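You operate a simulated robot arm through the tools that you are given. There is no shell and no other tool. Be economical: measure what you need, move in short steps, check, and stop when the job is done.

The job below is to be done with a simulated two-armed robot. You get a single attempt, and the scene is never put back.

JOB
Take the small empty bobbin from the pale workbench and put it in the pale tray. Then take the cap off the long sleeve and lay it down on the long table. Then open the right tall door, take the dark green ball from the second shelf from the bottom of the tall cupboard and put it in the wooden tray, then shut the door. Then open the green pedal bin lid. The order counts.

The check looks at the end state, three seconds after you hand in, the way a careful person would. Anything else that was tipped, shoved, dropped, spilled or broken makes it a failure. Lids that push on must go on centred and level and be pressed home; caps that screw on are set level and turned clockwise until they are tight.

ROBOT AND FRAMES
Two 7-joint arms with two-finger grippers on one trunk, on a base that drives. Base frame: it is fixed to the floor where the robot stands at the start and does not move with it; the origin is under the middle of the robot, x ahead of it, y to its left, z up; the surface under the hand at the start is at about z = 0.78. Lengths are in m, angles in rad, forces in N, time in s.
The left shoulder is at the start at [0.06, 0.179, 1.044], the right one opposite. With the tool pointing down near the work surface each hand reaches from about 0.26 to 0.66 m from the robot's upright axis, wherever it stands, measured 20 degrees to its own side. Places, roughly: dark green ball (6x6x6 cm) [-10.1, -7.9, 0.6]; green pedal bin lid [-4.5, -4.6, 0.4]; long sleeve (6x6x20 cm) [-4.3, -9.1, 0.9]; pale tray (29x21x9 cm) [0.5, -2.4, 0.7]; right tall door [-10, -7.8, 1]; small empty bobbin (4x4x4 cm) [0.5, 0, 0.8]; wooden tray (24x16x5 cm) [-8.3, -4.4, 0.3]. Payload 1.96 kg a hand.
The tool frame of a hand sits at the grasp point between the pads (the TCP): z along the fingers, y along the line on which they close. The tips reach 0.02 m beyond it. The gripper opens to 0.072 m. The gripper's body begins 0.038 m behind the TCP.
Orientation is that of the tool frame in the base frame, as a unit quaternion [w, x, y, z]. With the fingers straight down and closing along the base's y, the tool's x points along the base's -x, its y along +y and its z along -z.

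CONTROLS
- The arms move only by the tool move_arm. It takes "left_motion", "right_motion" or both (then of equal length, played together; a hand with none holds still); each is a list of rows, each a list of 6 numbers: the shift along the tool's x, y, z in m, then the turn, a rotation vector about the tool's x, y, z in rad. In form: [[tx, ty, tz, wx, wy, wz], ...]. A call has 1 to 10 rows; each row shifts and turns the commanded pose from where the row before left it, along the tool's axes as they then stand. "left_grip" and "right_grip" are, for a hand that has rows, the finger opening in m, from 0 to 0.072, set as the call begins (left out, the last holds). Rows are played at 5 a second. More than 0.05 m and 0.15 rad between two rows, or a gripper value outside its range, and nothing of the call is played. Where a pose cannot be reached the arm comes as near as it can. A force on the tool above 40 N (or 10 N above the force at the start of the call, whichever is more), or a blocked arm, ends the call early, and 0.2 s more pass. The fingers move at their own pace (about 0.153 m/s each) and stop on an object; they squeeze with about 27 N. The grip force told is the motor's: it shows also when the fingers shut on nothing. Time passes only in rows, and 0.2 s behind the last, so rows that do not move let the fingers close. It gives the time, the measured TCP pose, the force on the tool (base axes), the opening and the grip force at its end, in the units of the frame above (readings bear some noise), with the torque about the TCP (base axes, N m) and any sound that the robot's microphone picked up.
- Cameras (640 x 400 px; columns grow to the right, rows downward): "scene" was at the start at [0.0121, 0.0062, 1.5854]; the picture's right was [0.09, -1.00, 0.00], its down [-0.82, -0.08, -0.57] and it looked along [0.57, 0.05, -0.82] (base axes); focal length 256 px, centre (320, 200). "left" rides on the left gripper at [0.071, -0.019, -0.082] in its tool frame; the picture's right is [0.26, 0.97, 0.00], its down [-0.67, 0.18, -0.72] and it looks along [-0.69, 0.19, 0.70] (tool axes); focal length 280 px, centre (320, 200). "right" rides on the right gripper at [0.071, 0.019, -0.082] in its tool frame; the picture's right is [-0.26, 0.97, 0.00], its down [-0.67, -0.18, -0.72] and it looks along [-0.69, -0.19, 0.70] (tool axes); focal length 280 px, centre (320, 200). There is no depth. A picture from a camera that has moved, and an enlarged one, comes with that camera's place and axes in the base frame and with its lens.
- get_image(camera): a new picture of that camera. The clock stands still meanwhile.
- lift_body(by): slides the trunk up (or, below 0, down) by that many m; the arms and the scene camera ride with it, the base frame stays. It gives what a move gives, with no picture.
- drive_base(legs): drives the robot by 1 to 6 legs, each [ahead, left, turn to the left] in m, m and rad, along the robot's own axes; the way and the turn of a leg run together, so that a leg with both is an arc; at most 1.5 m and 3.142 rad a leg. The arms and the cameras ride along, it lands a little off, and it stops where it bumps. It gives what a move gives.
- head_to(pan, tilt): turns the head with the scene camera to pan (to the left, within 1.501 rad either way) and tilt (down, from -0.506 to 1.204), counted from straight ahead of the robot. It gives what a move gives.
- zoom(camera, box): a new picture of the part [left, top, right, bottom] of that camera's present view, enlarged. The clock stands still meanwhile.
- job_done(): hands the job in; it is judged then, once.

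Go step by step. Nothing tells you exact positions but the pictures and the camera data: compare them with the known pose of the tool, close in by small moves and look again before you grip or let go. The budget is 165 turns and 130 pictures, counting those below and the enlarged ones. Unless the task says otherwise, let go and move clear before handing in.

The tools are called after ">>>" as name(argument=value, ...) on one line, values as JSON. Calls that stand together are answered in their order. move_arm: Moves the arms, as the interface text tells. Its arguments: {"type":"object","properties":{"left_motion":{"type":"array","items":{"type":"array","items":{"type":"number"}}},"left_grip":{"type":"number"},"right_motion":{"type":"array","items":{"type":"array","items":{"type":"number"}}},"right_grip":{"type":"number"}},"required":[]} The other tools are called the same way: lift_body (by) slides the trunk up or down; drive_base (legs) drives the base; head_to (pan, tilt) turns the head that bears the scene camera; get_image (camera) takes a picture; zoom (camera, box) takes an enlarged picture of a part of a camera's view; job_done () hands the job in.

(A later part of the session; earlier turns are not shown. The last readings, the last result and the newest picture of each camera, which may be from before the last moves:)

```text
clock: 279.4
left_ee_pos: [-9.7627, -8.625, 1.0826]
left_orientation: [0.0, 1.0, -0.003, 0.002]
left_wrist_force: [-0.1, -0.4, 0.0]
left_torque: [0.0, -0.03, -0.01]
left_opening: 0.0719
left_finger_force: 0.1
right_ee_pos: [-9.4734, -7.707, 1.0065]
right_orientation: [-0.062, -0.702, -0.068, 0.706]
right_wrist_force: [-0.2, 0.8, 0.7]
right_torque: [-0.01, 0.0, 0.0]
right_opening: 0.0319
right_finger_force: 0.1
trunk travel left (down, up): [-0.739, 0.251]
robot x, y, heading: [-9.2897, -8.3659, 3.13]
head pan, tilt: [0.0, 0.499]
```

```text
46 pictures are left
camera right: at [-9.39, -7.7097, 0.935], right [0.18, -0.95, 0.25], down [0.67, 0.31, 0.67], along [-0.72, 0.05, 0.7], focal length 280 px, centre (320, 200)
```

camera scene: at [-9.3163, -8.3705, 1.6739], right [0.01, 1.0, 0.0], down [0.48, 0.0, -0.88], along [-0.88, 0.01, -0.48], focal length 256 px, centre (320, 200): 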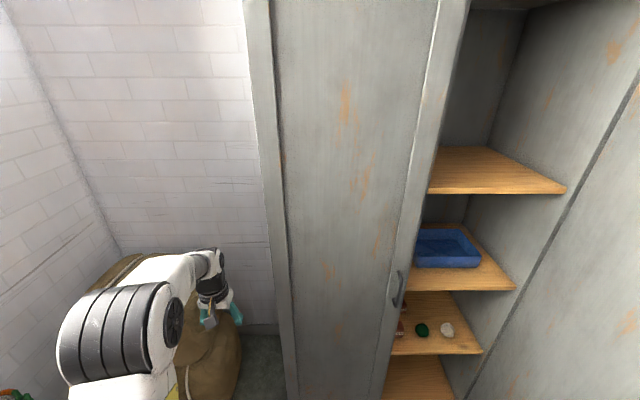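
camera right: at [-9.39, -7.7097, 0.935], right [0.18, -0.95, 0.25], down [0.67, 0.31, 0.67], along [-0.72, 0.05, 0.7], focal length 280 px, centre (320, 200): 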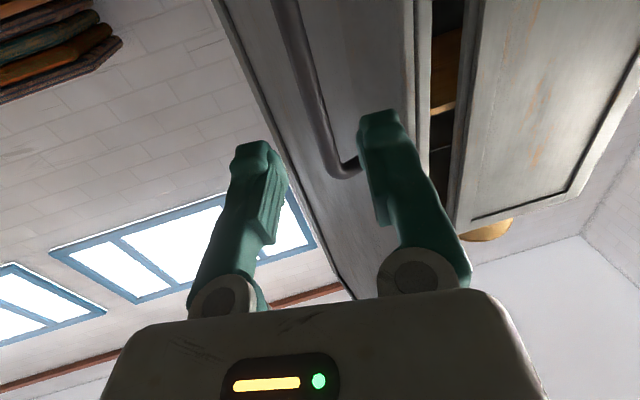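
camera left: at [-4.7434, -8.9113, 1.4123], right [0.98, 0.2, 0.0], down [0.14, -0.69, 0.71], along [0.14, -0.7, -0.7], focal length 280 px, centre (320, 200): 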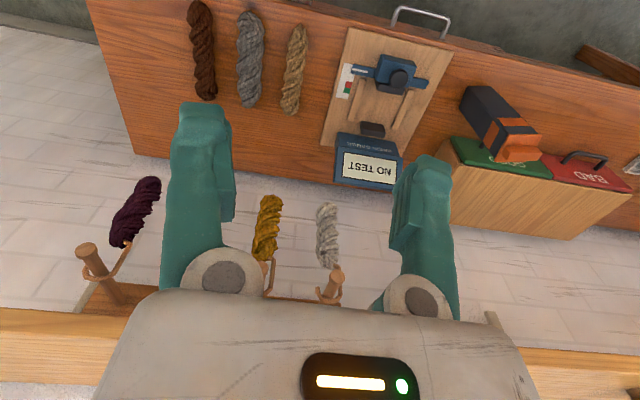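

The hand is clear of the handle. I'll bring it back in front of the opening and pull the left hand in so that the base can get closer.

>>> move_arm(right_motion=[[0, 0, -0.03, 0.095, 0, 0], [0, 0, -0.02, 0.095, 0, 0], [0, 0.045, 0, 0, 0, 0], [0, 0.045, 0, 0, 0, 0], [0, 0.045, 0, 0, 0, 0], [0, 0.045, 0, 0, 0, 0], [0, 0.02, 0, 0, 0, 0], [0, 0, 0, 0, 0, 0]], left_motion=[[0.03, 0, 0, 0, 0, 0], [0.03, 0, 0, 0, 0, 0], [0.03, 0, 0, 0, 0, 0], [0.03, 0, 0, 0, 0, 0], [0.03, 0, 0, 0, 0, 0], [0.02, 0, 0, 0, 0, 0], [0, 0, 0, 0, 0, 0], [0, 0, 0, 0, 0, 0]], right_grip=0.072)

>>> zoom(camera="scene", box=[380, 260, 520, 400])

```text
clock: 281.2
left_ee_pos: [-9.5913, -8.6267, 1.0795]
left_orientation: [0.0, 1.0, -0.003, 0.001]
left_wrist_force: [-0.4, -0.3, 0.2]
left_torque: [-0.02, -0.02, 0.01]
left_opening: 0.072
left_finger_force: 0.0
right_ee_pos: [-9.4244, -7.8985, 1.0051]
right_orientation: [0.005, -0.705, 0.0, 0.71]
right_wrist_force: [-0.4, 0.6, -0.1]
right_torque: [0.01, 0.0, 0.0]
right_opening: 0.072
right_finger_force: 0.0
trunk travel left (down, up): [-0.739, 0.251]
robot x, y, heading: [-9.2886, -8.3688, 3.134]
head pan, tilt: [0.0, 0.499]
```

```text
2.86 times, centred on (450, 330) of scene
camera zoom: at [-9.3168, -8.3687, 1.6739], right [0.01, 1.0, 0.0], down [0.48, 0.0, -0.88], along [-0.88, 0.01, -0.48], focal length 731 px, centre (-51, -171)
```

zoom: 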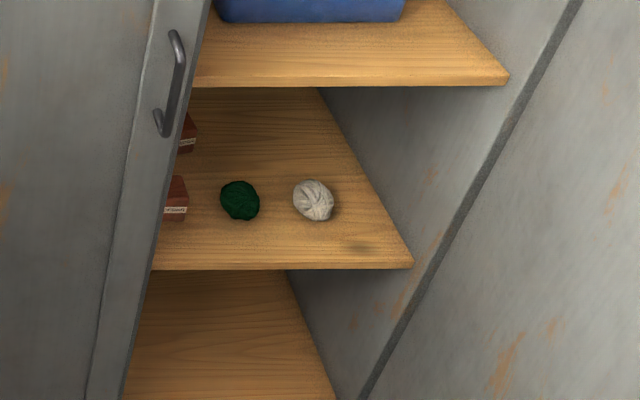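

Green ball is at (−10.05, −7.90, 0.60), 9 cm behind the shelf's front edge, with free space on both sides. I'll move the base in and pitch the hand about 50° downward for the approach.

>>> move_arm(right_motion=[[0, 0.04, 0, 0, 0, 0], [0, 0.04, 0, 0, 0, 0], [0, 0.04, 0, 0, 0, 0], [0, 0, 0.03, 0, 0.145, 0], [0, 0, 0.03, 0, 0.145, 0], [0, 0, 0.02, 0, 0.145, 0], [0, 0, 0, 0, 0.145, 0], [0, 0, 0, 0, 0.145, 0], [0, 0, 0, 0, 0.145, 0]])

>>> drive_base(legs=[[0.25, -0.12, 0]])

>>> get_image(camera="right")

>>> get_image(camera="scene")

```text
clock: 283.2
left_ee_pos: [-9.5931, -8.6258, 1.0791]
left_orientation: [0.0, 1.0, -0.003, 0.001]
left_wrist_force: [0.3, -0.4, 0.4]
left_torque: [0.03, -0.03, 0.0]
left_opening: 0.0718
left_finger_force: 0.0
right_ee_pos: [-9.5011, -7.9699, 0.9668]
right_orientation: [-0.004, 0.938, -0.002, -0.345]
right_wrist_force: [0.2, -0.3, 0.1]
right_torque: [0.01, 0.04, 0.0]
right_opening: 0.0721
right_finger_force: 0.1
right hand out of reach, approached as far as the arm can: row 5, 6, 7, 8, 9
trunk travel left (down, up): [-0.739, 0.251]
robot x, y, heading: [-9.2867, -8.3706, 3.135]
head pan, tilt: [0.0, 0.499]
```

```text
clock: 285.2
left_ee_pos: [-9.8447, -8.5018, 1.0796]
left_orientation: [0.0, 1.0, -0.004, 0.001]
left_wrist_force: [0.5, -0.1, 0.9]
left_torque: [-0.03, 0.02, 0.05]
left_opening: 0.072
left_finger_force: 0.1
right_ee_pos: [-9.7504, -7.8463, 0.9655]
right_orientation: [-0.005, 0.939, -0.003, -0.345]
right_wrist_force: [0.0, 0.4, 0.2]
right_torque: [0.03, -0.01, 0.01]
right_opening: 0.0719
right_finger_force: 0.1
trunk travel left (down, up): [-0.739, 0.251]
robot x, y, heading: [-9.5372, -8.2451, 3.134]
head pan, tilt: [0.0, 0.499]
```

```text
44 pictures are left
camera right: at [-9.6437, -7.8666, 0.9814], right [-0.21, -0.96, 0.16], down [-0.05, 0.18, 0.98], along [-0.98, 0.2, -0.08], focal length 280 px, centre (320, 200)
```

right: 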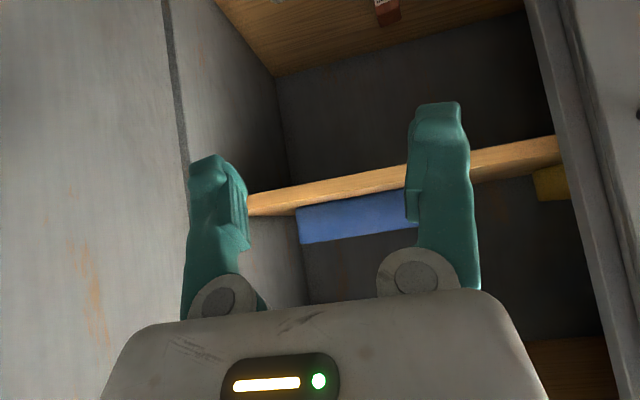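

```text
43 pictures are left
camera scene: at [-9.5677, -8.2458, 1.6739], right [0.01, 1.0, 0.0], down [0.48, -0.01, -0.88], along [-0.88, 0.01, -0.48], focal length 256 px, centre (320, 200)
```

scene: 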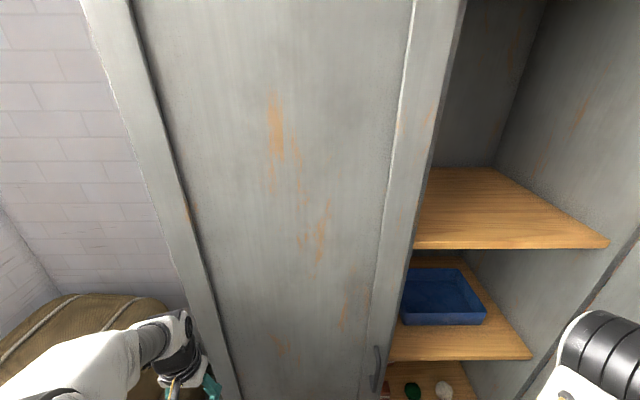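

The pitch is about 50° as planned. I'll lower the trunk 20 cm and bring the hand to the mouth of the second shelf.

>>> lift_body(by=-0.2)

>>> move_arm(right_motion=[[-0.0141, 0.0135, 0.0336, 0, 0, 0], [-0.0141, 0.0135, 0.0336, 0, 0, 0], [-0.0141, 0.0135, 0.0336, 0, 0, 0], [-0.0141, 0.0135, 0.0336, 0, 0, 0], [0, 0, 0, 0, 0, 0]])

>>> get_image(camera="right")

>>> head_to(pan=-0.4, tilt=0.9)

>>> get_image(camera="scene")

```text
clock: 287.4
left_ee_pos: [-9.8436, -8.5015, 0.8793]
left_orientation: [0.001, 1.0, -0.005, 0.0]
left_wrist_force: [-0.2, 0.1, 0.7]
left_torque: [0.0, -0.03, 0.01]
left_opening: 0.072
left_finger_force: 0.0
right_ee_pos: [-9.7504, -7.8456, 0.7655]
right_orientation: [-0.003, 0.939, -0.002, -0.345]
right_wrist_force: [0.4, -0.5, -0.1]
right_torque: [0.0, -0.01, -0.01]
right_opening: 0.0719
right_finger_force: 0.1
trunk travel left (down, up): [-0.539, 0.451]
robot x, y, heading: [-9.5378, -8.2457, 3.129]
head pan, tilt: [0.0, 0.499]
```

```text
clock: 288.6
left_ee_pos: [-9.8442, -8.5022, 0.8799]
left_orientation: [0.0, 1.0, -0.004, 0.001]
left_wrist_force: [-0.1, 0.4, 0.4]
left_torque: [-0.03, -0.02, 0.0]
left_opening: 0.0722
left_finger_force: 0.1
right_ee_pos: [-9.8785, -7.8967, 0.701]
right_orientation: [-0.005, 0.938, -0.005, -0.346]
right_wrist_force: [0.1, -0.1, 0.7]
right_torque: [-0.02, 0.0, 0.03]
right_opening: 0.072
right_finger_force: 0.1
trunk travel left (down, up): [-0.539, 0.451]
robot x, y, heading: [-9.5401, -8.2469, 3.13]
head pan, tilt: [0.0, 0.499]
```

```text
42 pictures are left
camera right: at [-9.7726, -7.9176, 0.7172], right [-0.21, -0.96, 0.16], down [-0.05, 0.18, 0.98], along [-0.98, 0.2, -0.08], focal length 280 px, centre (320, 200)
```

right: 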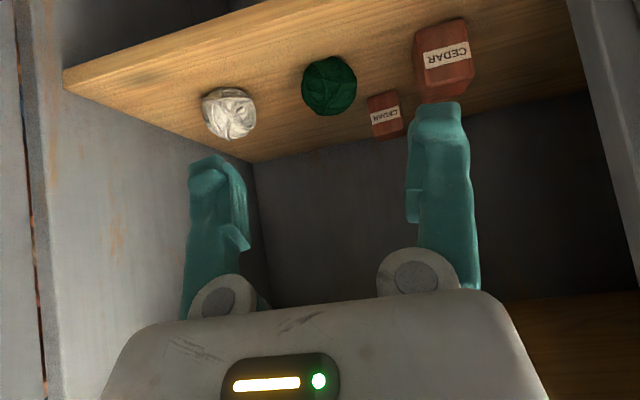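

```text
clock: 289.4
left_ee_pos: [-9.8429, -8.5014, 0.8799]
left_orientation: [0.001, 1.0, -0.004, 0.001]
left_wrist_force: [0.0, -0.2, -0.2]
left_torque: [0.03, -0.02, 0.0]
left_opening: 0.0721
left_finger_force: 0.0
right_ee_pos: [-9.8794, -7.8966, 0.7026]
right_orientation: [-0.004, 0.938, -0.003, -0.347]
right_wrist_force: [-0.3, -0.1, 0.1]
right_torque: [-0.01, -0.02, 0.03]
right_opening: 0.0719
right_finger_force: 0.2
trunk travel left (down, up): [-0.539, 0.451]
robot x, y, heading: [-9.5328, -8.2446, 3.13]
head pan, tilt: [-0.4, 0.901]
```

```text
41 pictures are left
camera scene: at [-9.5461, -8.2166, 1.4401], right [0.4, 0.92, 0.0], down [0.72, -0.31, -0.62], along [-0.57, 0.25, -0.78], focal length 256 px, centre (320, 200)
```

scene: 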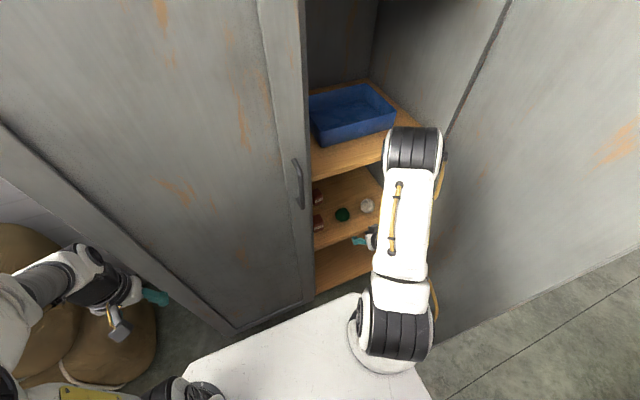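

Triangulating, the ball is at about (−10.067, −7.893, 0.57). I'll move in two-thirds of the way and check.

>>> move_arm(right_motion=[[-0.0101, -0.0007, 0.0365, 0, 0, 0], [-0.0101, -0.0007, 0.0365, 0, 0, 0], [-0.0101, -0.0007, 0.0365, 0, 0, 0], [-0.0101, -0.0007, 0.03, 0, 0, 0], [0, 0, 0, 0, 0, 0]])

>>> get_image(camera="right")

>>> zoom(camera="scene", box=[290, 150, 450, 290])

```text
clock: 290.6
left_ee_pos: [-9.8441, -8.503, 0.8796]
left_orientation: [0.0, 1.0, -0.004, 0.001]
left_wrist_force: [-0.1, -0.2, 0.0]
left_torque: [-0.02, -0.02, -0.03]
left_opening: 0.0721
left_finger_force: 0.0
right_ee_pos: [-10.0047, -7.896, 0.6239]
right_orientation: [-0.004, 0.938, -0.003, -0.346]
right_wrist_force: [-0.6, -0.7, 0.2]
right_torque: [0.01, -0.02, -0.02]
right_opening: 0.072
right_finger_force: 0.1
trunk travel left (down, up): [-0.539, 0.451]
robot x, y, heading: [-9.5371, -8.2477, 3.127]
head pan, tilt: [-0.4, 0.901]
```

```text
40 pictures are left
camera right: at [-9.898, -7.9164, 0.6376], right [-0.21, -0.96, 0.17], down [-0.05, 0.18, 0.98], along [-0.98, 0.2, -0.08], focal length 280 px, centre (320, 200)
```

right: 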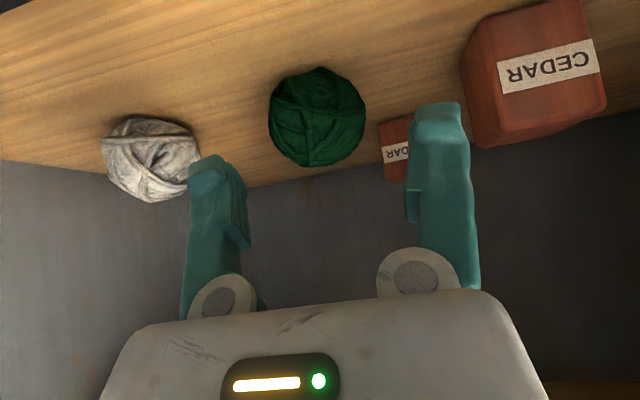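

```text
2.86 times, centred on (370, 220) of scene
camera zoom: at [-9.5458, -8.2167, 1.4401], right [0.4, 0.92, 0.0], down [0.72, -0.31, -0.62], along [-0.57, 0.25, -0.78], focal length 731 px, centre (177, 143)
```

zoom: 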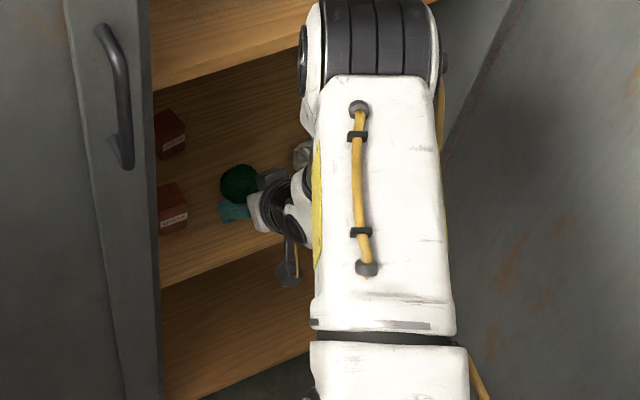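

Ball is confirmed at (−10.065, −7.889, 0.573). I'll move in the rest and close.

>>> move_arm(right_motion=[[-0.005, -0.007, 0.025, 0, 0, 0], [-0.005, 0, 0.025, 0, 0, 0], [-0.004, 0, 0.025, 0, 0, 0], [0, 0, 0, 0, 0, 0]])

>>> move_arm(right_motion=[[0, 0, 0, 0, 0, 0], [0, 0, 0, 0, 0, 0], [0, 0, 0, 0, 0, 0]], right_grip=0.035)

>>> get_image(camera="right")

```text
clock: 291.6
left_ee_pos: [-9.8446, -8.5019, 0.8789]
left_orientation: [0.0, 1.0, -0.004, 0.001]
left_wrist_force: [0.0, 0.3, -0.9]
left_torque: [0.0, 0.0, -0.01]
left_opening: 0.0719
left_finger_force: 0.0
right_ee_pos: [-10.0631, -7.887, 0.5718]
right_orientation: [-0.003, 0.938, -0.002, -0.346]
right_wrist_force: [1.2, -1.2, -0.6]
right_torque: [-0.02, 0.0, -0.04]
right_opening: 0.0718
right_finger_force: 0.0
trunk travel left (down, up): [-0.539, 0.451]
robot x, y, heading: [-9.5361, -8.2444, 3.133]
head pan, tilt: [-0.4, 0.901]
```

```text
clock: 292.4
left_ee_pos: [-9.8442, -8.5027, 0.8813]
left_orientation: [0.0, 1.0, -0.004, 0.002]
left_wrist_force: [-0.7, 0.1, -0.6]
left_torque: [-0.01, 0.01, 0.05]
left_opening: 0.0719
left_finger_force: 0.1
right_ee_pos: [-10.0619, -7.8852, 0.5725]
right_orientation: [-0.004, 0.938, -0.004, -0.346]
right_wrist_force: [-0.6, -0.5, 0.6]
right_torque: [0.03, 0.03, -0.04]
right_opening: 0.0578
right_finger_force: 27.1
trunk travel left (down, up): [-0.539, 0.451]
robot x, y, heading: [-9.5337, -8.2454, 3.125]
head pan, tilt: [-0.4, 0.901]
```

```text
38 pictures are left
camera right: at [-9.9556, -7.9073, 0.5879], right [-0.21, -0.96, 0.16], down [-0.05, 0.18, 0.98], along [-0.98, 0.2, -0.08], focal length 280 px, centre (320, 200)
```

right: 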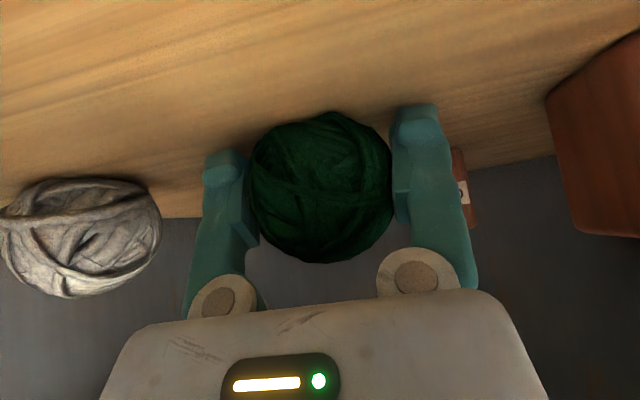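

The ball is held at an opening of 58 mm. I'll lift slightly and draw it out the way I came in.

>>> move_arm(right_motion=[[-0.0194, 0, -0.0229, 0, 0, 0], [0.0173, 0, -0.0383, 0, 0, 0], [0.0173, 0, -0.0383, 0, 0, 0], [0.0173, 0, -0.0383, 0, 0, 0], [0.0173, 0, -0.0383, 0, 0, 0], [0.0173, 0, -0.0383, 0, 0, 0], [0.0305, 0, -0.0259, 0, 0, 0], [0.0305, 0, -0.0259, 0, 0, 0], [0, 0, 0, 0, 0, 0]])

>>> get_image(camera="right")

>>> get_image(camera="scene")

```text
clock: 294.4
left_ee_pos: [-9.844, -8.5033, 0.8804]
left_orientation: [0.0, 1.0, -0.005, 0.001]
left_wrist_force: [-0.5, 1.0, 0.0]
left_torque: [0.02, 0.03, -0.03]
left_opening: 0.0719
left_finger_force: 0.1
right_ee_pos: [-9.7905, -7.8865, 0.6901]
right_orientation: [-0.004, 0.938, -0.003, -0.346]
right_wrist_force: [0.0, -0.5, -0.7]
right_torque: [-0.01, 0.02, 0.02]
right_opening: 0.0579
right_finger_force: 27.3
trunk travel left (down, up): [-0.539, 0.451]
robot x, y, heading: [-9.538, -8.244, 3.125]
head pan, tilt: [-0.4, 0.901]
```

```text
37 pictures are left
camera right: at [-9.6835, -7.9074, 0.7058], right [-0.21, -0.96, 0.17], down [-0.05, 0.18, 0.98], along [-0.98, 0.2, -0.08], focal length 280 px, centre (320, 200)
```

right: 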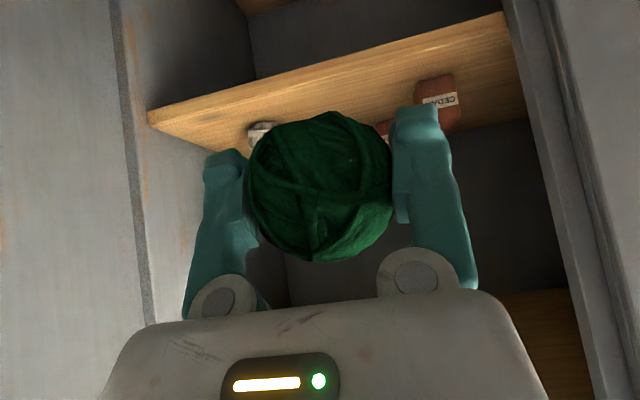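

```text
36 pictures are left
camera scene: at [-9.5465, -8.2166, 1.4401], right [0.4, 0.92, 0.0], down [0.72, -0.31, -0.62], along [-0.57, 0.25, -0.78], focal length 256 px, centre (320, 200)
```

scene: 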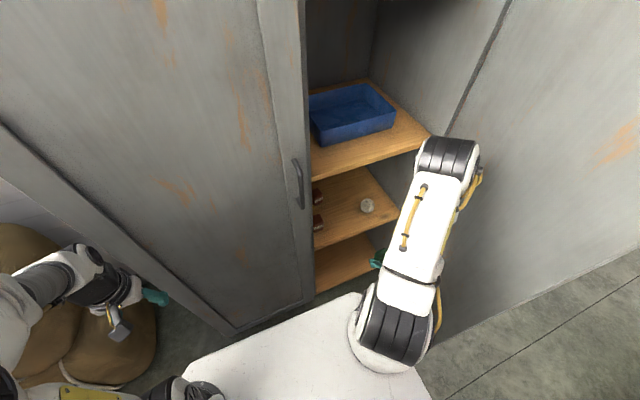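

Ball is out. The open door would block the narrow aisle, so I'll push it partly closed (ajar) before going to the tray. First I'll back off and turn to face +y with the left hand near the door edge.

>>> drive_base(legs=[[-0.5, 0, 0], [0, 0, -1.554], [0, 0.13, 0]])

>>> head_to(pan=0.5, tilt=0.75)

>>> get_image(camera="scene")

```text
clock: 302.1
left_ee_pos: [-9.434, -7.9539, 0.8798]
left_orientation: [-0.001, 0.715, -0.699, 0.001]
left_wrist_force: [-0.6, -0.4, -0.4]
left_torque: [0.03, -0.03, -0.04]
left_opening: 0.0722
left_finger_force: 0.0
right_ee_pos: [-8.8177, -7.9894, 0.6905]
right_orientation: [-0.244, 0.672, -0.655, -0.246]
right_wrist_force: [-0.8, -0.3, -0.6]
right_torque: [-0.01, -0.02, -0.03]
right_opening: 0.0574
right_finger_force: 26.9
trunk travel left (down, up): [-0.539, 0.451]
robot x, y, heading: [-9.1667, -8.252, 1.591]
head pan, tilt: [-0.4, 0.901]
```

```text
clock: 303.2
left_ee_pos: [-9.4332, -7.9524, 0.8794]
left_orientation: [-0.001, 0.715, -0.699, 0.0]
left_wrist_force: [0.2, -0.1, -0.4]
left_torque: [0.0, -0.01, -0.01]
left_opening: 0.0722
left_finger_force: 0.2
right_ee_pos: [-8.817, -7.9894, 0.6904]
right_orientation: [-0.244, 0.671, -0.656, -0.245]
right_wrist_force: [-0.6, 0.4, -0.9]
right_torque: [0.0, -0.01, 0.01]
right_opening: 0.0573
right_finger_force: 26.8
trunk travel left (down, up): [-0.539, 0.451]
robot x, y, heading: [-9.167, -8.2513, 1.584]
head pan, tilt: [0.499, 0.75]
```

```text
35 pictures are left
camera scene: at [-9.2068, -8.2412, 1.452], right [0.87, 0.49, 0.0], down [0.34, -0.59, -0.73], along [-0.36, 0.64, -0.68], focal length 256 px, centre (320, 200)
```

scene: 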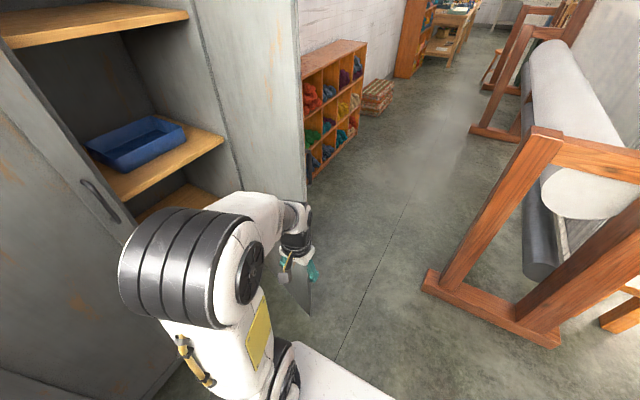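

The door's free edge is at about (−9.54, −7.77). I'll raise the trunk a little and bring the closed left hand round to the door's outer side.

>>> lift_body(by=0.15)

>>> move_arm(left_motion=[[-0.045, 0, 0.02, 0, 0, 0], [-0.045, 0, 0.02, 0, 0, 0], [-0.045, 0, 0.02, 0, 0, 0], [-0.045, 0, 0.02, 0, 0, 0], [-0.045, 0, 0.02, 0, 0, 0], [-0.045, 0, 0.02, 0, 0, 0], [-0.045, 0, 0.02, 0, 0, 0], [-0.02, 0.03, 0, 0, 0, 0], [0, 0.04, 0, 0, 0, 0], [0, 0, 0, 0, 0, 0]], left_grip=0.0)

>>> get_image(camera="scene")

```text
clock: 305.0
left_ee_pos: [-9.4322, -7.9532, 1.0303]
left_orientation: [0.001, 0.715, -0.699, 0.001]
left_wrist_force: [1.4, 0.1, 0.2]
left_torque: [0.02, -0.02, 0.0]
left_opening: 0.0719
left_finger_force: 0.1
right_ee_pos: [-8.8167, -7.9884, 0.8393]
right_orientation: [-0.244, 0.671, -0.655, -0.245]
right_wrist_force: [0.8, 0.0, 0.4]
right_torque: [0.0, -0.01, -0.02]
right_opening: 0.0569
right_finger_force: 27.0
trunk travel left (down, up): [-0.689, 0.301]
robot x, y, heading: [-9.1669, -8.2514, 1.587]
head pan, tilt: [0.499, 0.75]
```

```text
clock: 307.2
left_ee_pos: [-9.4601, -7.6804, 0.906]
left_orientation: [0.001, 0.714, -0.7, 0.001]
left_wrist_force: [0.3, -0.1, 0.2]
left_torque: [-0.01, 0.04, 0.01]
left_opening: 0.0
left_finger_force: 27.2
left hand out of reach, approached as far as the arm can: row 7, 8, 9
right_ee_pos: [-8.8167, -7.9885, 0.8398]
right_orientation: [-0.245, 0.67, -0.656, -0.245]
right_wrist_force: [0.1, 0.7, -0.3]
right_torque: [0.01, -0.01, 0.02]
right_opening: 0.0571
right_finger_force: 26.7
trunk travel left (down, up): [-0.689, 0.301]
robot x, y, heading: [-9.168, -8.2534, 1.59]
head pan, tilt: [0.499, 0.75]
```

```text
34 pictures are left
camera scene: at [-9.2059, -8.2414, 1.602], right [0.87, 0.49, 0.0], down [0.34, -0.59, -0.73], along [-0.36, 0.64, -0.68], focal length 256 px, centre (320, 200)
```

scene: 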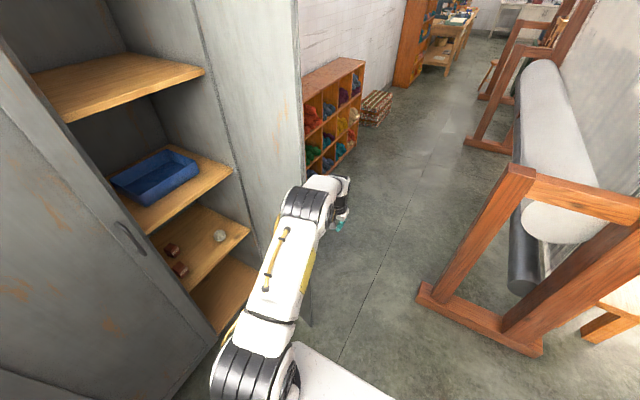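

I'll let the base carry the hand: a bit ahead, left behind the door, then back along the arc to push the door nearly closed.

>>> drive_base(legs=[[0.1, 0, 0], [0, 0.1, 0], [-0.22, 0.01, 0], [-0.09, 0.05, 0], [-0.055, 0.05, 0], [-0.045, 0.055, 0]])

>>> get_image(camera="scene")

```text
clock: 309.3
left_ee_pos: [-9.5521, -7.5799, 0.9104]
left_orientation: [-0.001, 0.71, -0.704, -0.002]
left_wrist_force: [0.5, 0.0, -0.4]
left_torque: [-0.02, 0.02, 0.02]
left_opening: 0.0002
left_finger_force: 27.2
right_ee_pos: [-8.9134, -7.894, 0.8392]
right_orientation: [-0.244, 0.669, -0.657, -0.248]
right_wrist_force: [-0.4, -1.3, 0.1]
right_torque: [-0.02, 0.02, 0.03]
right_opening: 0.0572
right_finger_force: 27.3
trunk travel left (down, up): [-0.689, 0.301]
robot x, y, heading: [-9.2693, -8.1531, 1.586]
head pan, tilt: [0.499, 0.75]
stopped in leg 3: the robot was blocked; the commanded pose is now the measured one
```

```text
33 pictures are left
camera scene: at [-9.3023, -8.147, 1.6023], right [0.87, 0.49, 0.0], down [0.33, -0.59, -0.73], along [-0.36, 0.64, -0.68], focal length 256 px, centre (320, 200)
```

scene: 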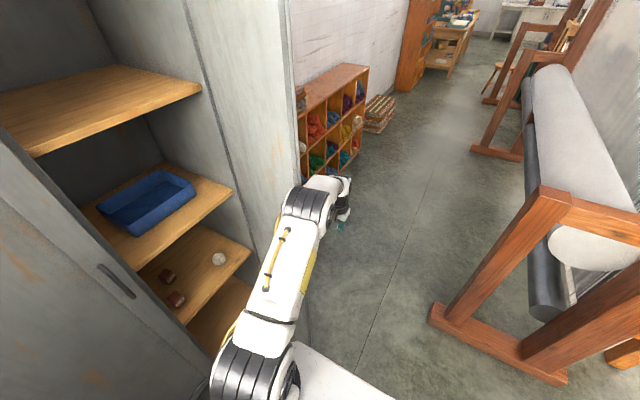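

The forearm was pressing end-on against the door's edge. I'll reposition to the right and turn partway left so the arm comes around the edge from the aisle side.

>>> drive_base(legs=[[0.03, 0, 0], [0, -0.3, 0], [0.2, -0.15, 0], [0, 0, 0.61], [0.1, 0.14, 0]])

>>> head_to(pan=0.35, tilt=0.75)

>>> get_image(camera="scene")

```text
clock: 310.1
left_ee_pos: [-9.5465, -7.573, 0.9087]
left_orientation: [0.001, 0.707, -0.707, -0.001]
left_wrist_force: [-0.6, 0.0, -0.6]
left_torque: [-0.01, 0.01, -0.02]
left_opening: 0.0
left_finger_force: 26.8
right_ee_pos: [-8.911, -7.8867, 0.8394]
right_orientation: [-0.242, 0.668, -0.658, -0.249]
right_wrist_force: [0.0, 0.0, -0.5]
right_torque: [0.01, -0.02, 0.01]
right_opening: 0.057
right_finger_force: 27.0
trunk travel left (down, up): [-0.689, 0.301]
robot x, y, heading: [-9.2721, -8.1484, 1.578]
head pan, tilt: [0.499, 0.75]
stopped in leg 1: the robot was blocked; the commanded pose is now the measured one
```

```text
clock: 310.8
left_ee_pos: [-9.5469, -7.5737, 0.908]
left_orientation: [0.002, 0.709, -0.705, -0.001]
left_wrist_force: [-0.3, 0.9, -0.9]
left_torque: [0.01, 0.03, -0.04]
left_opening: 0.0
left_finger_force: 27.1
right_ee_pos: [-8.9105, -7.8858, 0.8394]
right_orientation: [-0.243, 0.668, -0.658, -0.249]
right_wrist_force: [-1.0, 0.2, 0.5]
right_torque: [0.0, -0.01, 0.0]
right_opening: 0.0569
right_finger_force: 27.2
trunk travel left (down, up): [-0.689, 0.301]
robot x, y, heading: [-9.2691, -8.1453, 1.581]
head pan, tilt: [0.351, 0.75]
```

```text
32 pictures are left
camera scene: at [-9.2876, -8.1342, 1.6022], right [0.94, 0.35, -0.01], down [0.24, -0.64, -0.74], along [-0.26, 0.69, -0.68], focal length 256 px, centre (320, 200)
```

scene: 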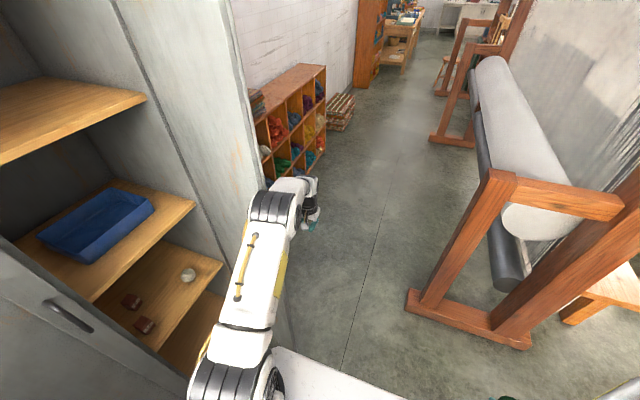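

Even forward was blocked, so the arm is wedged sideways against the edge. I'll move right first.

>>> drive_base(legs=[[0, -0.15, 0], [0.03, -0.15, 0], [0.2, -0.15, 0], [0, 0, 0.61]])

```text
clock: 313.7
left_ee_pos: [-9.2276, -7.5019, 0.9051]
left_orientation: [0.001, 0.707, -0.707, 0.004]
left_wrist_force: [0.3, 1.0, 0.8]
left_torque: [0.04, 0.0, 0.01]
left_opening: 0.0
left_finger_force: 27.1
right_ee_pos: [-8.6012, -7.8199, 0.8393]
right_orientation: [-0.235, 0.67, -0.658, -0.25]
right_wrist_force: [-4.8, 1.6, 0.9]
right_torque: [-0.01, -0.03, 0.06]
right_opening: 0.0565
right_finger_force: 27.2
trunk travel left (down, up): [-0.689, 0.301]
robot x, y, heading: [-8.9502, -8.0813, 1.579]
head pan, tilt: [0.351, 0.75]
stopped in leg 3: the force on the tool passed its limit at 67 N (the readings are from after the stop); the commanded pose is now the measured one
```

The right hand touched something. I'll look to the right before moving on.

>>> head_to(pan=-0.6, tilt=0.75)

>>> get_image(camera="scene")

```text
clock: 314.9
left_ee_pos: [-9.2276, -7.5013, 0.9046]
left_orientation: [0.0, -0.707, 0.707, -0.004]
left_wrist_force: [-0.6, 0.0, 0.6]
left_torque: [-0.02, -0.01, -0.01]
left_opening: 0.0
left_finger_force: 27.5
right_ee_pos: [-8.6009, -7.821, 0.8391]
right_orientation: [-0.235, 0.67, -0.658, -0.249]
right_wrist_force: [-4.7, 1.9, 1.3]
right_torque: [0.05, -0.02, 0.07]
right_opening: 0.0564
right_finger_force: 27.0
trunk travel left (down, up): [-0.689, 0.301]
robot x, y, heading: [-8.946, -8.0783, 1.577]
head pan, tilt: [-0.6, 0.75]
```

```text
31 pictures are left
camera scene: at [-8.9004, -8.0701, 1.602], right [0.83, -0.56, 0.0], down [-0.38, -0.57, -0.73], along [0.41, 0.61, -0.68], focal length 256 px, centre (320, 200)
```

scene: 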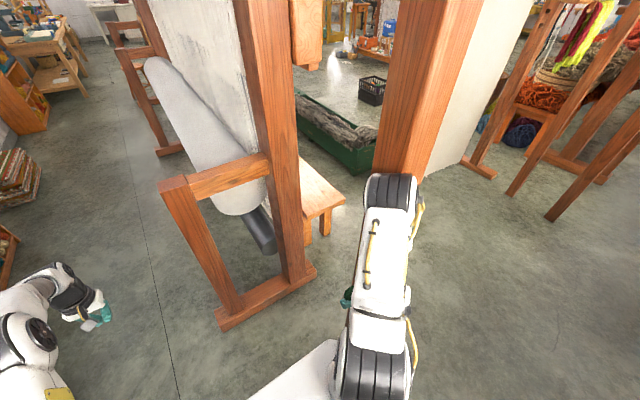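

My elbow met a loom post; nothing has moved. I'll step left first, then ahead, then turn left.

>>> drive_base(legs=[[-0.02, 0.09, 0], [0.19, 0, 0], [0, 0, 0.58]])

>>> head_to(pan=0.4, tilt=0.75)

>>> get_image(camera="scene")

```text
clock: 318.8
left_ee_pos: [-9.5897, -7.5866, 0.904]
left_orientation: [0.0, 0.882, -0.471, 0.003]
left_wrist_force: [-0.4, -0.4, 0.8]
left_torque: [-0.01, -0.01, -0.04]
left_opening: 0.0
left_finger_force: 27.2
right_ee_pos: [-8.8935, -7.5025, 0.8405]
right_orientation: [-0.154, 0.832, -0.436, -0.306]
right_wrist_force: [-0.4, 0.0, -0.2]
right_torque: [0.0, 0.01, -0.02]
right_opening: 0.0567
right_finger_force: 26.3
trunk travel left (down, up): [-0.689, 0.301]
robot x, y, heading: [-9.0371, -7.9115, 2.166]
head pan, tilt: [-0.6, 0.75]
```

```text
clock: 320.1
left_ee_pos: [-9.5905, -7.586, 0.9041]
left_orientation: [-0.001, 0.882, -0.471, 0.003]
left_wrist_force: [-0.3, -0.1, -0.3]
left_torque: [-0.01, 0.02, 0.0]
left_opening: 0.0
left_finger_force: 26.4
right_ee_pos: [-8.8928, -7.5034, 0.8387]
right_orientation: [-0.152, 0.832, -0.435, -0.308]
right_wrist_force: [-0.1, -0.5, 0.3]
right_torque: [-0.02, 0.01, 0.03]
right_opening: 0.0567
right_finger_force: 26.8
trunk travel left (down, up): [-0.689, 0.301]
robot x, y, heading: [-9.0378, -7.9124, 2.167]
head pan, tilt: [0.4, 0.75]
```

```text
30 pictures are left
camera scene: at [-9.0725, -7.9147, 1.602], right [0.54, 0.84, 0.0], down [0.57, -0.37, -0.73], along [-0.61, 0.4, -0.68], focal length 256 px, centre (320, 200)
```

scene: 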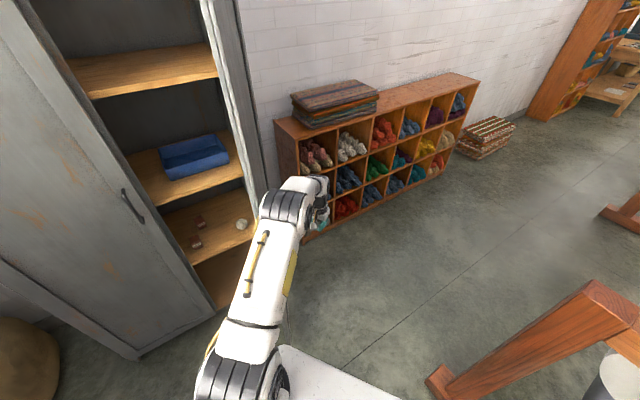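

The left hand is now on the door's outer side. I'll sweep it along the closing arc with the arm.

>>> move_arm(left_motion=[[0.0343, 0.0172, 0, 0, 0, 0], [0.0343, 0.0172, 0, 0, 0, 0], [0.0343, 0.0172, 0, 0, 0, 0], [0.037, 0.032, 0, 0, 0, 0], [0.037, 0.032, 0, 0, 0, 0], [0.026, 0.042, 0, 0, 0, 0], [0.026, 0.042, 0, 0, 0, 0], [0.011, 0.0375, 0, 0, 0, 0], [0.011, 0.0375, 0, 0, 0, 0]])

>>> get_image(camera="scene")

```text
clock: 321.7
left_ee_pos: [-9.6269, -7.8678, 0.9075]
left_orientation: [0.001, 0.88, -0.475, -0.006]
left_wrist_force: [-0.5, -0.3, 0.0]
left_torque: [-0.03, 0.0, -0.02]
left_opening: 0.0001
left_finger_force: 26.7
right_ee_pos: [-8.8924, -7.504, 0.8401]
right_orientation: [-0.154, 0.832, -0.436, -0.307]
right_wrist_force: [0.9, 0.0, -0.7]
right_torque: [-0.01, -0.01, -0.04]
right_opening: 0.0565
right_finger_force: 27.1
trunk travel left (down, up): [-0.689, 0.301]
robot x, y, heading: [-9.0396, -7.9099, 2.169]
head pan, tilt: [0.4, 0.75]
stopped in row 7 (left hand): the force on the tool passed its limit at 47 N (the readings are from after the stop); the commanded pose is now the measured one
```

```text
29 pictures are left
camera scene: at [-9.0726, -7.9165, 1.6019], right [0.55, 0.84, 0.0], down [0.57, -0.37, -0.73], along [-0.61, 0.4, -0.68], focal length 256 px, centre (320, 200)
```

scene: 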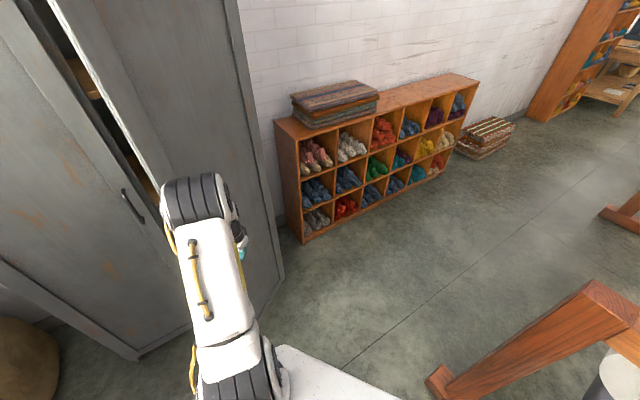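

The door is now about 35° open. I'll push on a bit further, more toward the cupboard.

>>> move_arm(left_motion=[[-0.005, 0.03, 0, 0, 0, 0], [0.0, 0.035, 0, 0, 0, 0], [0.0, 0.035, 0, 0, 0, 0], [-0.005, 0.035, 0, 0, 0, 0], [-0.01, 0.03, 0, 0, 0, 0]])

>>> get_image(camera="scene")

```text
clock: 322.9
left_ee_pos: [-9.7436, -7.9337, 0.909]
left_orientation: [0.001, 0.879, -0.476, -0.004]
left_wrist_force: [-0.6, -0.3, 0.7]
left_torque: [-0.02, 0.01, 0.03]
left_opening: 0.0002
left_finger_force: 27.0
left hand out of reach, approached as far as the arm can: row 5
right_ee_pos: [-8.8921, -7.5022, 0.84]
right_orientation: [-0.153, 0.832, -0.436, -0.307]
right_wrist_force: [0.7, -0.6, -0.2]
right_torque: [0.0, -0.01, 0.02]
right_opening: 0.0565
right_finger_force: 26.9
trunk travel left (down, up): [-0.689, 0.301]
robot x, y, heading: [-9.0399, -7.9119, 2.162]
head pan, tilt: [0.4, 0.75]
```

```text
28 pictures are left
camera scene: at [-9.0717, -7.9142, 1.602], right [0.55, 0.84, 0.0], down [0.57, -0.37, -0.73], along [-0.61, 0.4, -0.68], focal length 256 px, centre (320, 200)
```

scene: 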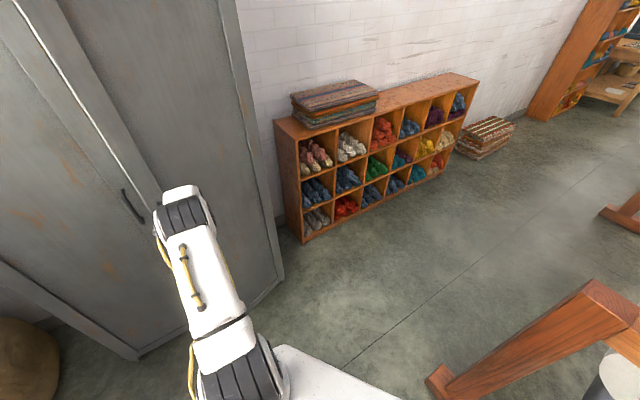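

The door is nearly closed but still ajar. I'll tuck both hands in, then drive back up the aisle.

>>> move_arm(left_motion=[[0, -0.042, 0, 0, 0, 0], [0, -0.042, 0, 0, 0, 0], [0, -0.042, 0, 0, 0, 0], [0, -0.042, 0, 0, 0, 0], [0, -0.042, 0, 0, 0, 0], [0, -0.042, 0, 0, 0, 0], [0, -0.042, 0, 0, 0, 0], [0, -0.042, 0, 0, 0, 0]], right_motion=[[0, 0.02, 0, 0, 0, 0], [0, 0.02, 0, 0, 0, 0], [0, 0.02, 0, 0, 0, 0], [0, 0.02, 0, 0, 0, 0], [0, 0.02, 0, 0, 0, 0], [0, 0.02, 0, 0, 0, 0], [0, 0.02, 0, 0, 0, 0], [0, 0, 0, 0, 0, 0]])

>>> drive_base(legs=[[0.15, 0.15, 0], [0, 0, -0.591], [0, 0.13, 0]])

>>> head_to(pan=0, tilt=0.6)

>>> get_image(camera="scene")

```text
clock: 324.7
left_ee_pos: [-9.4586, -7.7494, 0.9071]
left_orientation: [0.0, 0.88, -0.475, -0.005]
left_wrist_force: [0.5, -0.7, -0.2]
left_torque: [0.0, 0.03, -0.02]
left_opening: 0.0
left_finger_force: 27.5
right_ee_pos: [-8.9942, -7.5483, 0.791]
right_orientation: [-0.153, 0.832, -0.436, -0.307]
right_wrist_force: [0.5, 0.1, -0.6]
right_torque: [-0.02, 0.03, 0.0]
right_opening: 0.0562
right_finger_force: 27.1
right hand out of reach, approached as far as the arm can: row 1, 2, 3, 4, 5, 6, 7
trunk travel left (down, up): [-0.689, 0.301]
robot x, y, heading: [-9.0366, -7.9096, 2.166]
head pan, tilt: [0.4, 0.75]
```

```text
clock: 328.9
left_ee_pos: [-9.6405, -7.4999, 0.9063]
left_orientation: [0.001, -0.701, 0.713, 0.004]
left_wrist_force: [-1.0, -0.1, 0.2]
left_torque: [0.0, -0.01, 0.01]
left_opening: 0.0001
left_finger_force: 26.9
right_ee_pos: [-9.1416, -7.5967, 0.792]
right_orientation: [-0.237, 0.667, -0.662, -0.248]
right_wrist_force: [0.3, 0.2, -0.3]
right_torque: [-0.03, 0.0, 0.02]
right_opening: 0.0562
right_finger_force: 27.5
trunk travel left (down, up): [-0.689, 0.301]
robot x, y, heading: [-9.3789, -7.8686, 1.571]
head pan, tilt: [0.4, 0.75]
```

```text
clock: 329.7
left_ee_pos: [-9.6387, -7.4993, 0.9079]
left_orientation: [-0.001, -0.701, 0.713, 0.004]
left_wrist_force: [-0.2, 0.1, 0.6]
left_torque: [-0.03, -0.02, 0.01]
left_opening: 0.0
left_finger_force: 27.1
right_ee_pos: [-9.1413, -7.5961, 0.7908]
right_orientation: [-0.235, 0.667, -0.662, -0.248]
right_wrist_force: [-0.1, 0.1, -0.3]
right_torque: [0.05, 0.0, -0.01]
right_opening: 0.0562
right_finger_force: 27.2
trunk travel left (down, up): [-0.689, 0.301]
robot x, y, heading: [-9.382, -7.8712, 1.567]
head pan, tilt: [0.0, 0.6]
```

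```text
27 pictures are left
camera scene: at [-9.3777, -7.8429, 1.6148], right [1.0, 0.0, 0.0], down [0.0, -0.57, -0.82], along [0.0, 0.82, -0.57], focal length 256 px, centre (320, 200)
```

scene: 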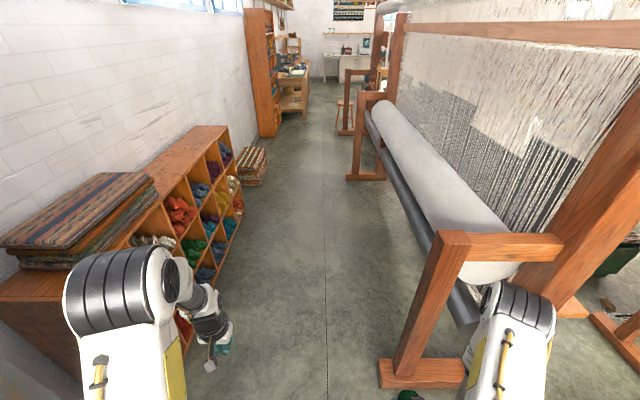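

Clear aisle ahead. I'll shift slightly left and retrace my path up past the stool and desk.

>>> drive_base(legs=[[0.1, 0.09, 0.003], [1.5, 0, 0], [1.5, 0, 0], [1.5, 0, 0]])

>>> get_image(camera="scene")

```text
clock: 351.9
left_ee_pos: [-9.9701, -2.9682, 0.9075]
left_orientation: [0.0, 0.727, -0.687, -0.005]
left_wrist_force: [-0.1, -0.7, 1.0]
left_torque: [-0.02, -0.05, 0.0]
left_opening: 0.0003
left_finger_force: 27.0
right_ee_pos: [-9.4656, -3.0269, 0.7911]
right_orientation: [-0.227, 0.691, -0.636, -0.257]
right_wrist_force: [0.4, 0.7, -0.2]
right_torque: [0.02, 0.0, 0.0]
right_opening: 0.0557
right_finger_force: 26.5
trunk travel left (down, up): [-0.689, 0.301]
robot x, y, heading: [-9.6867, -3.3171, 1.644]
head pan, tilt: [0.0, 0.6]
```

```text
26 pictures are left
camera scene: at [-9.6836, -3.2902, 1.6148], right [1.0, 0.07, 0.0], down [0.04, -0.56, -0.82], along [-0.06, 0.82, -0.57], focal length 256 px, centre (320, 200)
```

scene: 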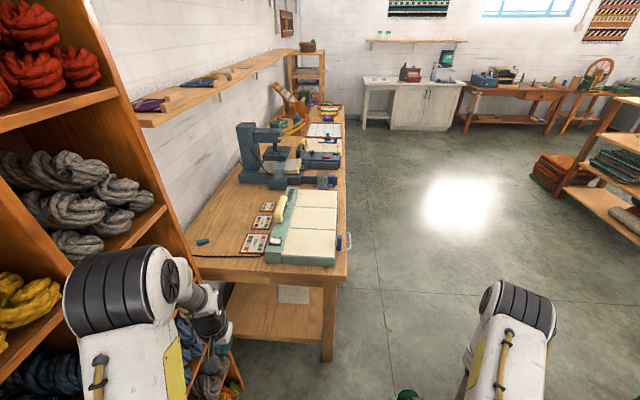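

I drifted toward the rack. I'll correct to the right and straighten, then pass between desk and stool as before.

>>> drive_base(legs=[[0, -0.245, -0.073], [0.36, 0, 0], [0.45, -0.13, 0], [0.35, -0.2, 0]])

```text
clock: 360.2
left_ee_pos: [-9.4147, -1.7621, 0.906]
left_orientation: [-0.001, 0.715, -0.699, -0.005]
left_wrist_force: [-0.1, 1.2, 0.1]
left_torque: [0.02, -0.01, 0.03]
left_opening: 0.0
left_finger_force: 26.8
right_ee_pos: [-8.9127, -1.8388, 0.7909]
right_orientation: [-0.233, 0.679, -0.649, -0.252]
right_wrist_force: [-0.3, 0.0, -0.2]
right_torque: [-0.03, 0.0, 0.03]
right_opening: 0.0551
right_finger_force: 26.7
trunk travel left (down, up): [-0.689, 0.301]
robot x, y, heading: [-9.1401, -2.125, 1.603]
head pan, tilt: [0.0, 0.6]
```

Through. I'll raise the trunk, turn to face −x, back past the cabinet and slide down to the small table that holds the wooden tray.

>>> lift_body(by=0.3)

>>> drive_base(legs=[[0, 0, 1.539], [-1.0, 0, 0], [-0.3, 0.15, 0], [-0.15, 0.4, 0], [0, 1.2, 0]])

>>> head_to(pan=0.3, tilt=0.8)

>>> get_image(camera="scene")

```text
clock: 363.2
left_ee_pos: [-9.414, -1.7623, 1.2083]
left_orientation: [0.0, 0.715, -0.699, -0.004]
left_wrist_force: [0.2, 0.5, 0.1]
left_torque: [0.01, 0.0, 0.01]
left_opening: 0.0
left_finger_force: 26.6
right_ee_pos: [-8.9126, -1.8394, 1.09]
right_orientation: [-0.232, 0.679, -0.649, -0.253]
right_wrist_force: [0.8, 0.0, -0.5]
right_torque: [0.0, 0.0, -0.03]
right_opening: 0.0553
right_finger_force: 26.9
trunk travel left (down, up): [-0.989, 0.001]
robot x, y, heading: [-9.1399, -2.1233, 1.608]
head pan, tilt: [0.0, 0.6]
```

```text
clock: 381.9
left_ee_pos: [-8.0323, -4.0912, 1.2069]
left_orientation: [0.003, 1.0, -0.011, -0.004]
left_wrist_force: [0.1, -0.2, 0.5]
left_torque: [0.0, -0.01, -0.03]
left_opening: 0.0
left_finger_force: 26.8
right_ee_pos: [-7.9316, -3.5942, 1.0916]
right_orientation: [0.008, 0.939, 0.002, -0.343]
right_wrist_force: [0.2, -0.6, -0.3]
right_torque: [-0.04, -0.02, -0.01]
right_opening: 0.0549
right_finger_force: 27.3
trunk travel left (down, up): [-0.989, 0.001]
robot x, y, heading: [-7.6564, -3.8326, 3.129]
head pan, tilt: [0.0, 0.6]
```

```text
clock: 382.7
left_ee_pos: [-8.0317, -4.0914, 1.2073]
left_orientation: [0.003, 1.0, -0.012, -0.004]
left_wrist_force: [0.8, 0.6, 0.3]
left_torque: [0.01, 0.03, 0.01]
left_opening: 0.0
left_finger_force: 26.5
right_ee_pos: [-7.9323, -3.5928, 1.0922]
right_orientation: [0.007, 0.939, 0.0, -0.343]
right_wrist_force: [0.6, -1.0, 0.4]
right_torque: [0.02, -0.03, 0.03]
right_opening: 0.0549
right_finger_force: 28.0
trunk travel left (down, up): [-0.989, 0.001]
robot x, y, heading: [-7.6594, -3.832, 3.129]
head pan, tilt: [0.3, 0.799]
```

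```text
25 pictures are left
camera scene: at [-7.6763, -3.8579, 1.898], right [-0.29, 0.96, 0.0], down [0.69, 0.2, -0.7], along [-0.67, -0.2, -0.72], focal length 256 px, centre (320, 200)
```

scene: 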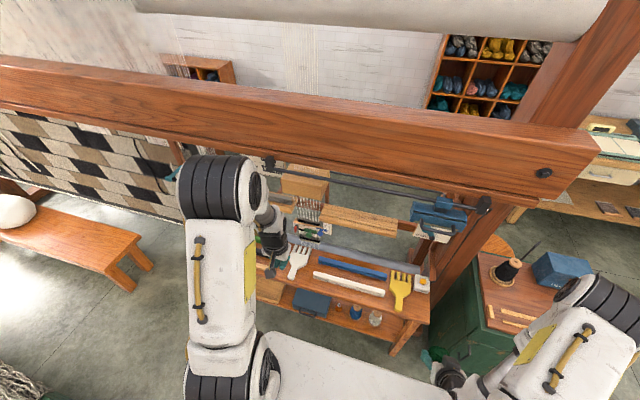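

The wooden tray seems to be on the lower shelf near the table's left end, hidden by my left arm. I'll slide left and pull the left hand aside, then look at it with the trunk lower.

>>> drive_base(legs=[[0, 0.72, 0.012]])

>>> move_arm(left_motion=[[0.02, 0.03, -0.02, 0, 0, 0], [0.02, 0.03, -0.02, 0, 0, 0], [0.02, 0.03, -0.02, 0, 0, 0], [0.02, 0.03, -0.02, 0, 0, 0]])

>>> lift_body(by=-0.45)

>>> head_to(pan=0, tilt=0.85)

>>> get_image(camera="scene")

```text
clock: 386.6
left_ee_pos: [-8.0327, -4.8167, 1.2074]
left_orientation: [0.003, 1.0, -0.006, -0.003]
left_wrist_force: [0.9, 0.2, -0.7]
left_torque: [-0.02, 0.01, 0.0]
left_opening: 0.0
left_finger_force: 26.8
right_ee_pos: [-7.9385, -4.3164, 1.0913]
right_orientation: [0.008, 0.939, 0.007, -0.343]
right_wrist_force: [0.4, 0.4, -0.6]
right_torque: [0.02, -0.02, 0.0]
right_opening: 0.055
right_finger_force: 27.7
trunk travel left (down, up): [-0.989, 0.001]
robot x, y, heading: [-7.6588, -4.5497, -3.134]
head pan, tilt: [0.3, 0.799]
```

```text
clock: 387.6
left_ee_pos: [-7.9495, -4.9399, 1.2882]
left_orientation: [0.002, 1.0, -0.006, -0.004]
left_wrist_force: [-0.1, 0.1, -0.1]
left_torque: [0.02, -0.01, 0.0]
left_opening: 0.0
left_finger_force: 26.8
right_ee_pos: [-7.9382, -4.3182, 1.0919]
right_orientation: [0.01, 0.939, 0.006, -0.343]
right_wrist_force: [0.3, -0.7, -0.3]
right_torque: [0.0, -0.01, 0.01]
right_opening: 0.0547
right_finger_force: 26.8
trunk travel left (down, up): [-0.989, 0.001]
robot x, y, heading: [-7.6599, -4.5525, -3.137]
head pan, tilt: [0.3, 0.799]
```

```text
refused: -0.45 is not a number from -0.4 to 0.4
```

```text
clock: 388.4
left_ee_pos: [-7.9518, -4.9386, 1.2882]
left_orientation: [0.002, 1.0, -0.006, -0.003]
left_wrist_force: [0.2, -0.1, 0.2]
left_torque: [0.01, 0.04, 0.02]
left_opening: 0.0
left_finger_force: 26.6
right_ee_pos: [-7.937, -4.3195, 1.0918]
right_orientation: [0.009, 0.939, 0.006, -0.343]
right_wrist_force: [0.1, 0.3, -0.6]
right_torque: [0.05, 0.0, 0.03]
right_opening: 0.0546
right_finger_force: 26.7
trunk travel left (down, up): [-0.989, 0.001]
robot x, y, heading: [-7.6646, -4.5533, -3.142]
head pan, tilt: [0.0, 0.85]
```

```text
24 pictures are left
camera scene: at [-7.6798, -4.5553, 1.894], right [0.0, 1.0, 0.0], down [0.75, 0.0, -0.66], along [-0.66, 0.0, -0.75], focal length 256 px, centre (320, 200)
```

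scene: 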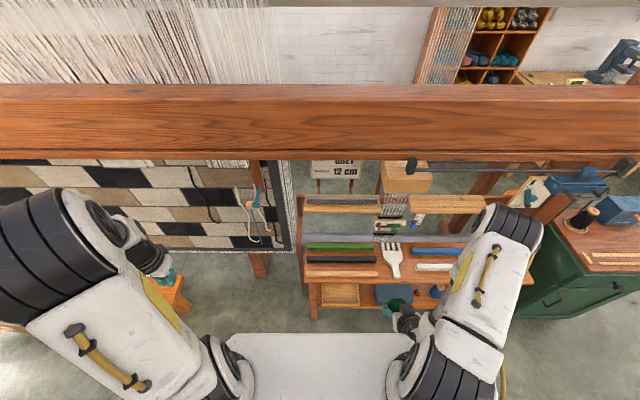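

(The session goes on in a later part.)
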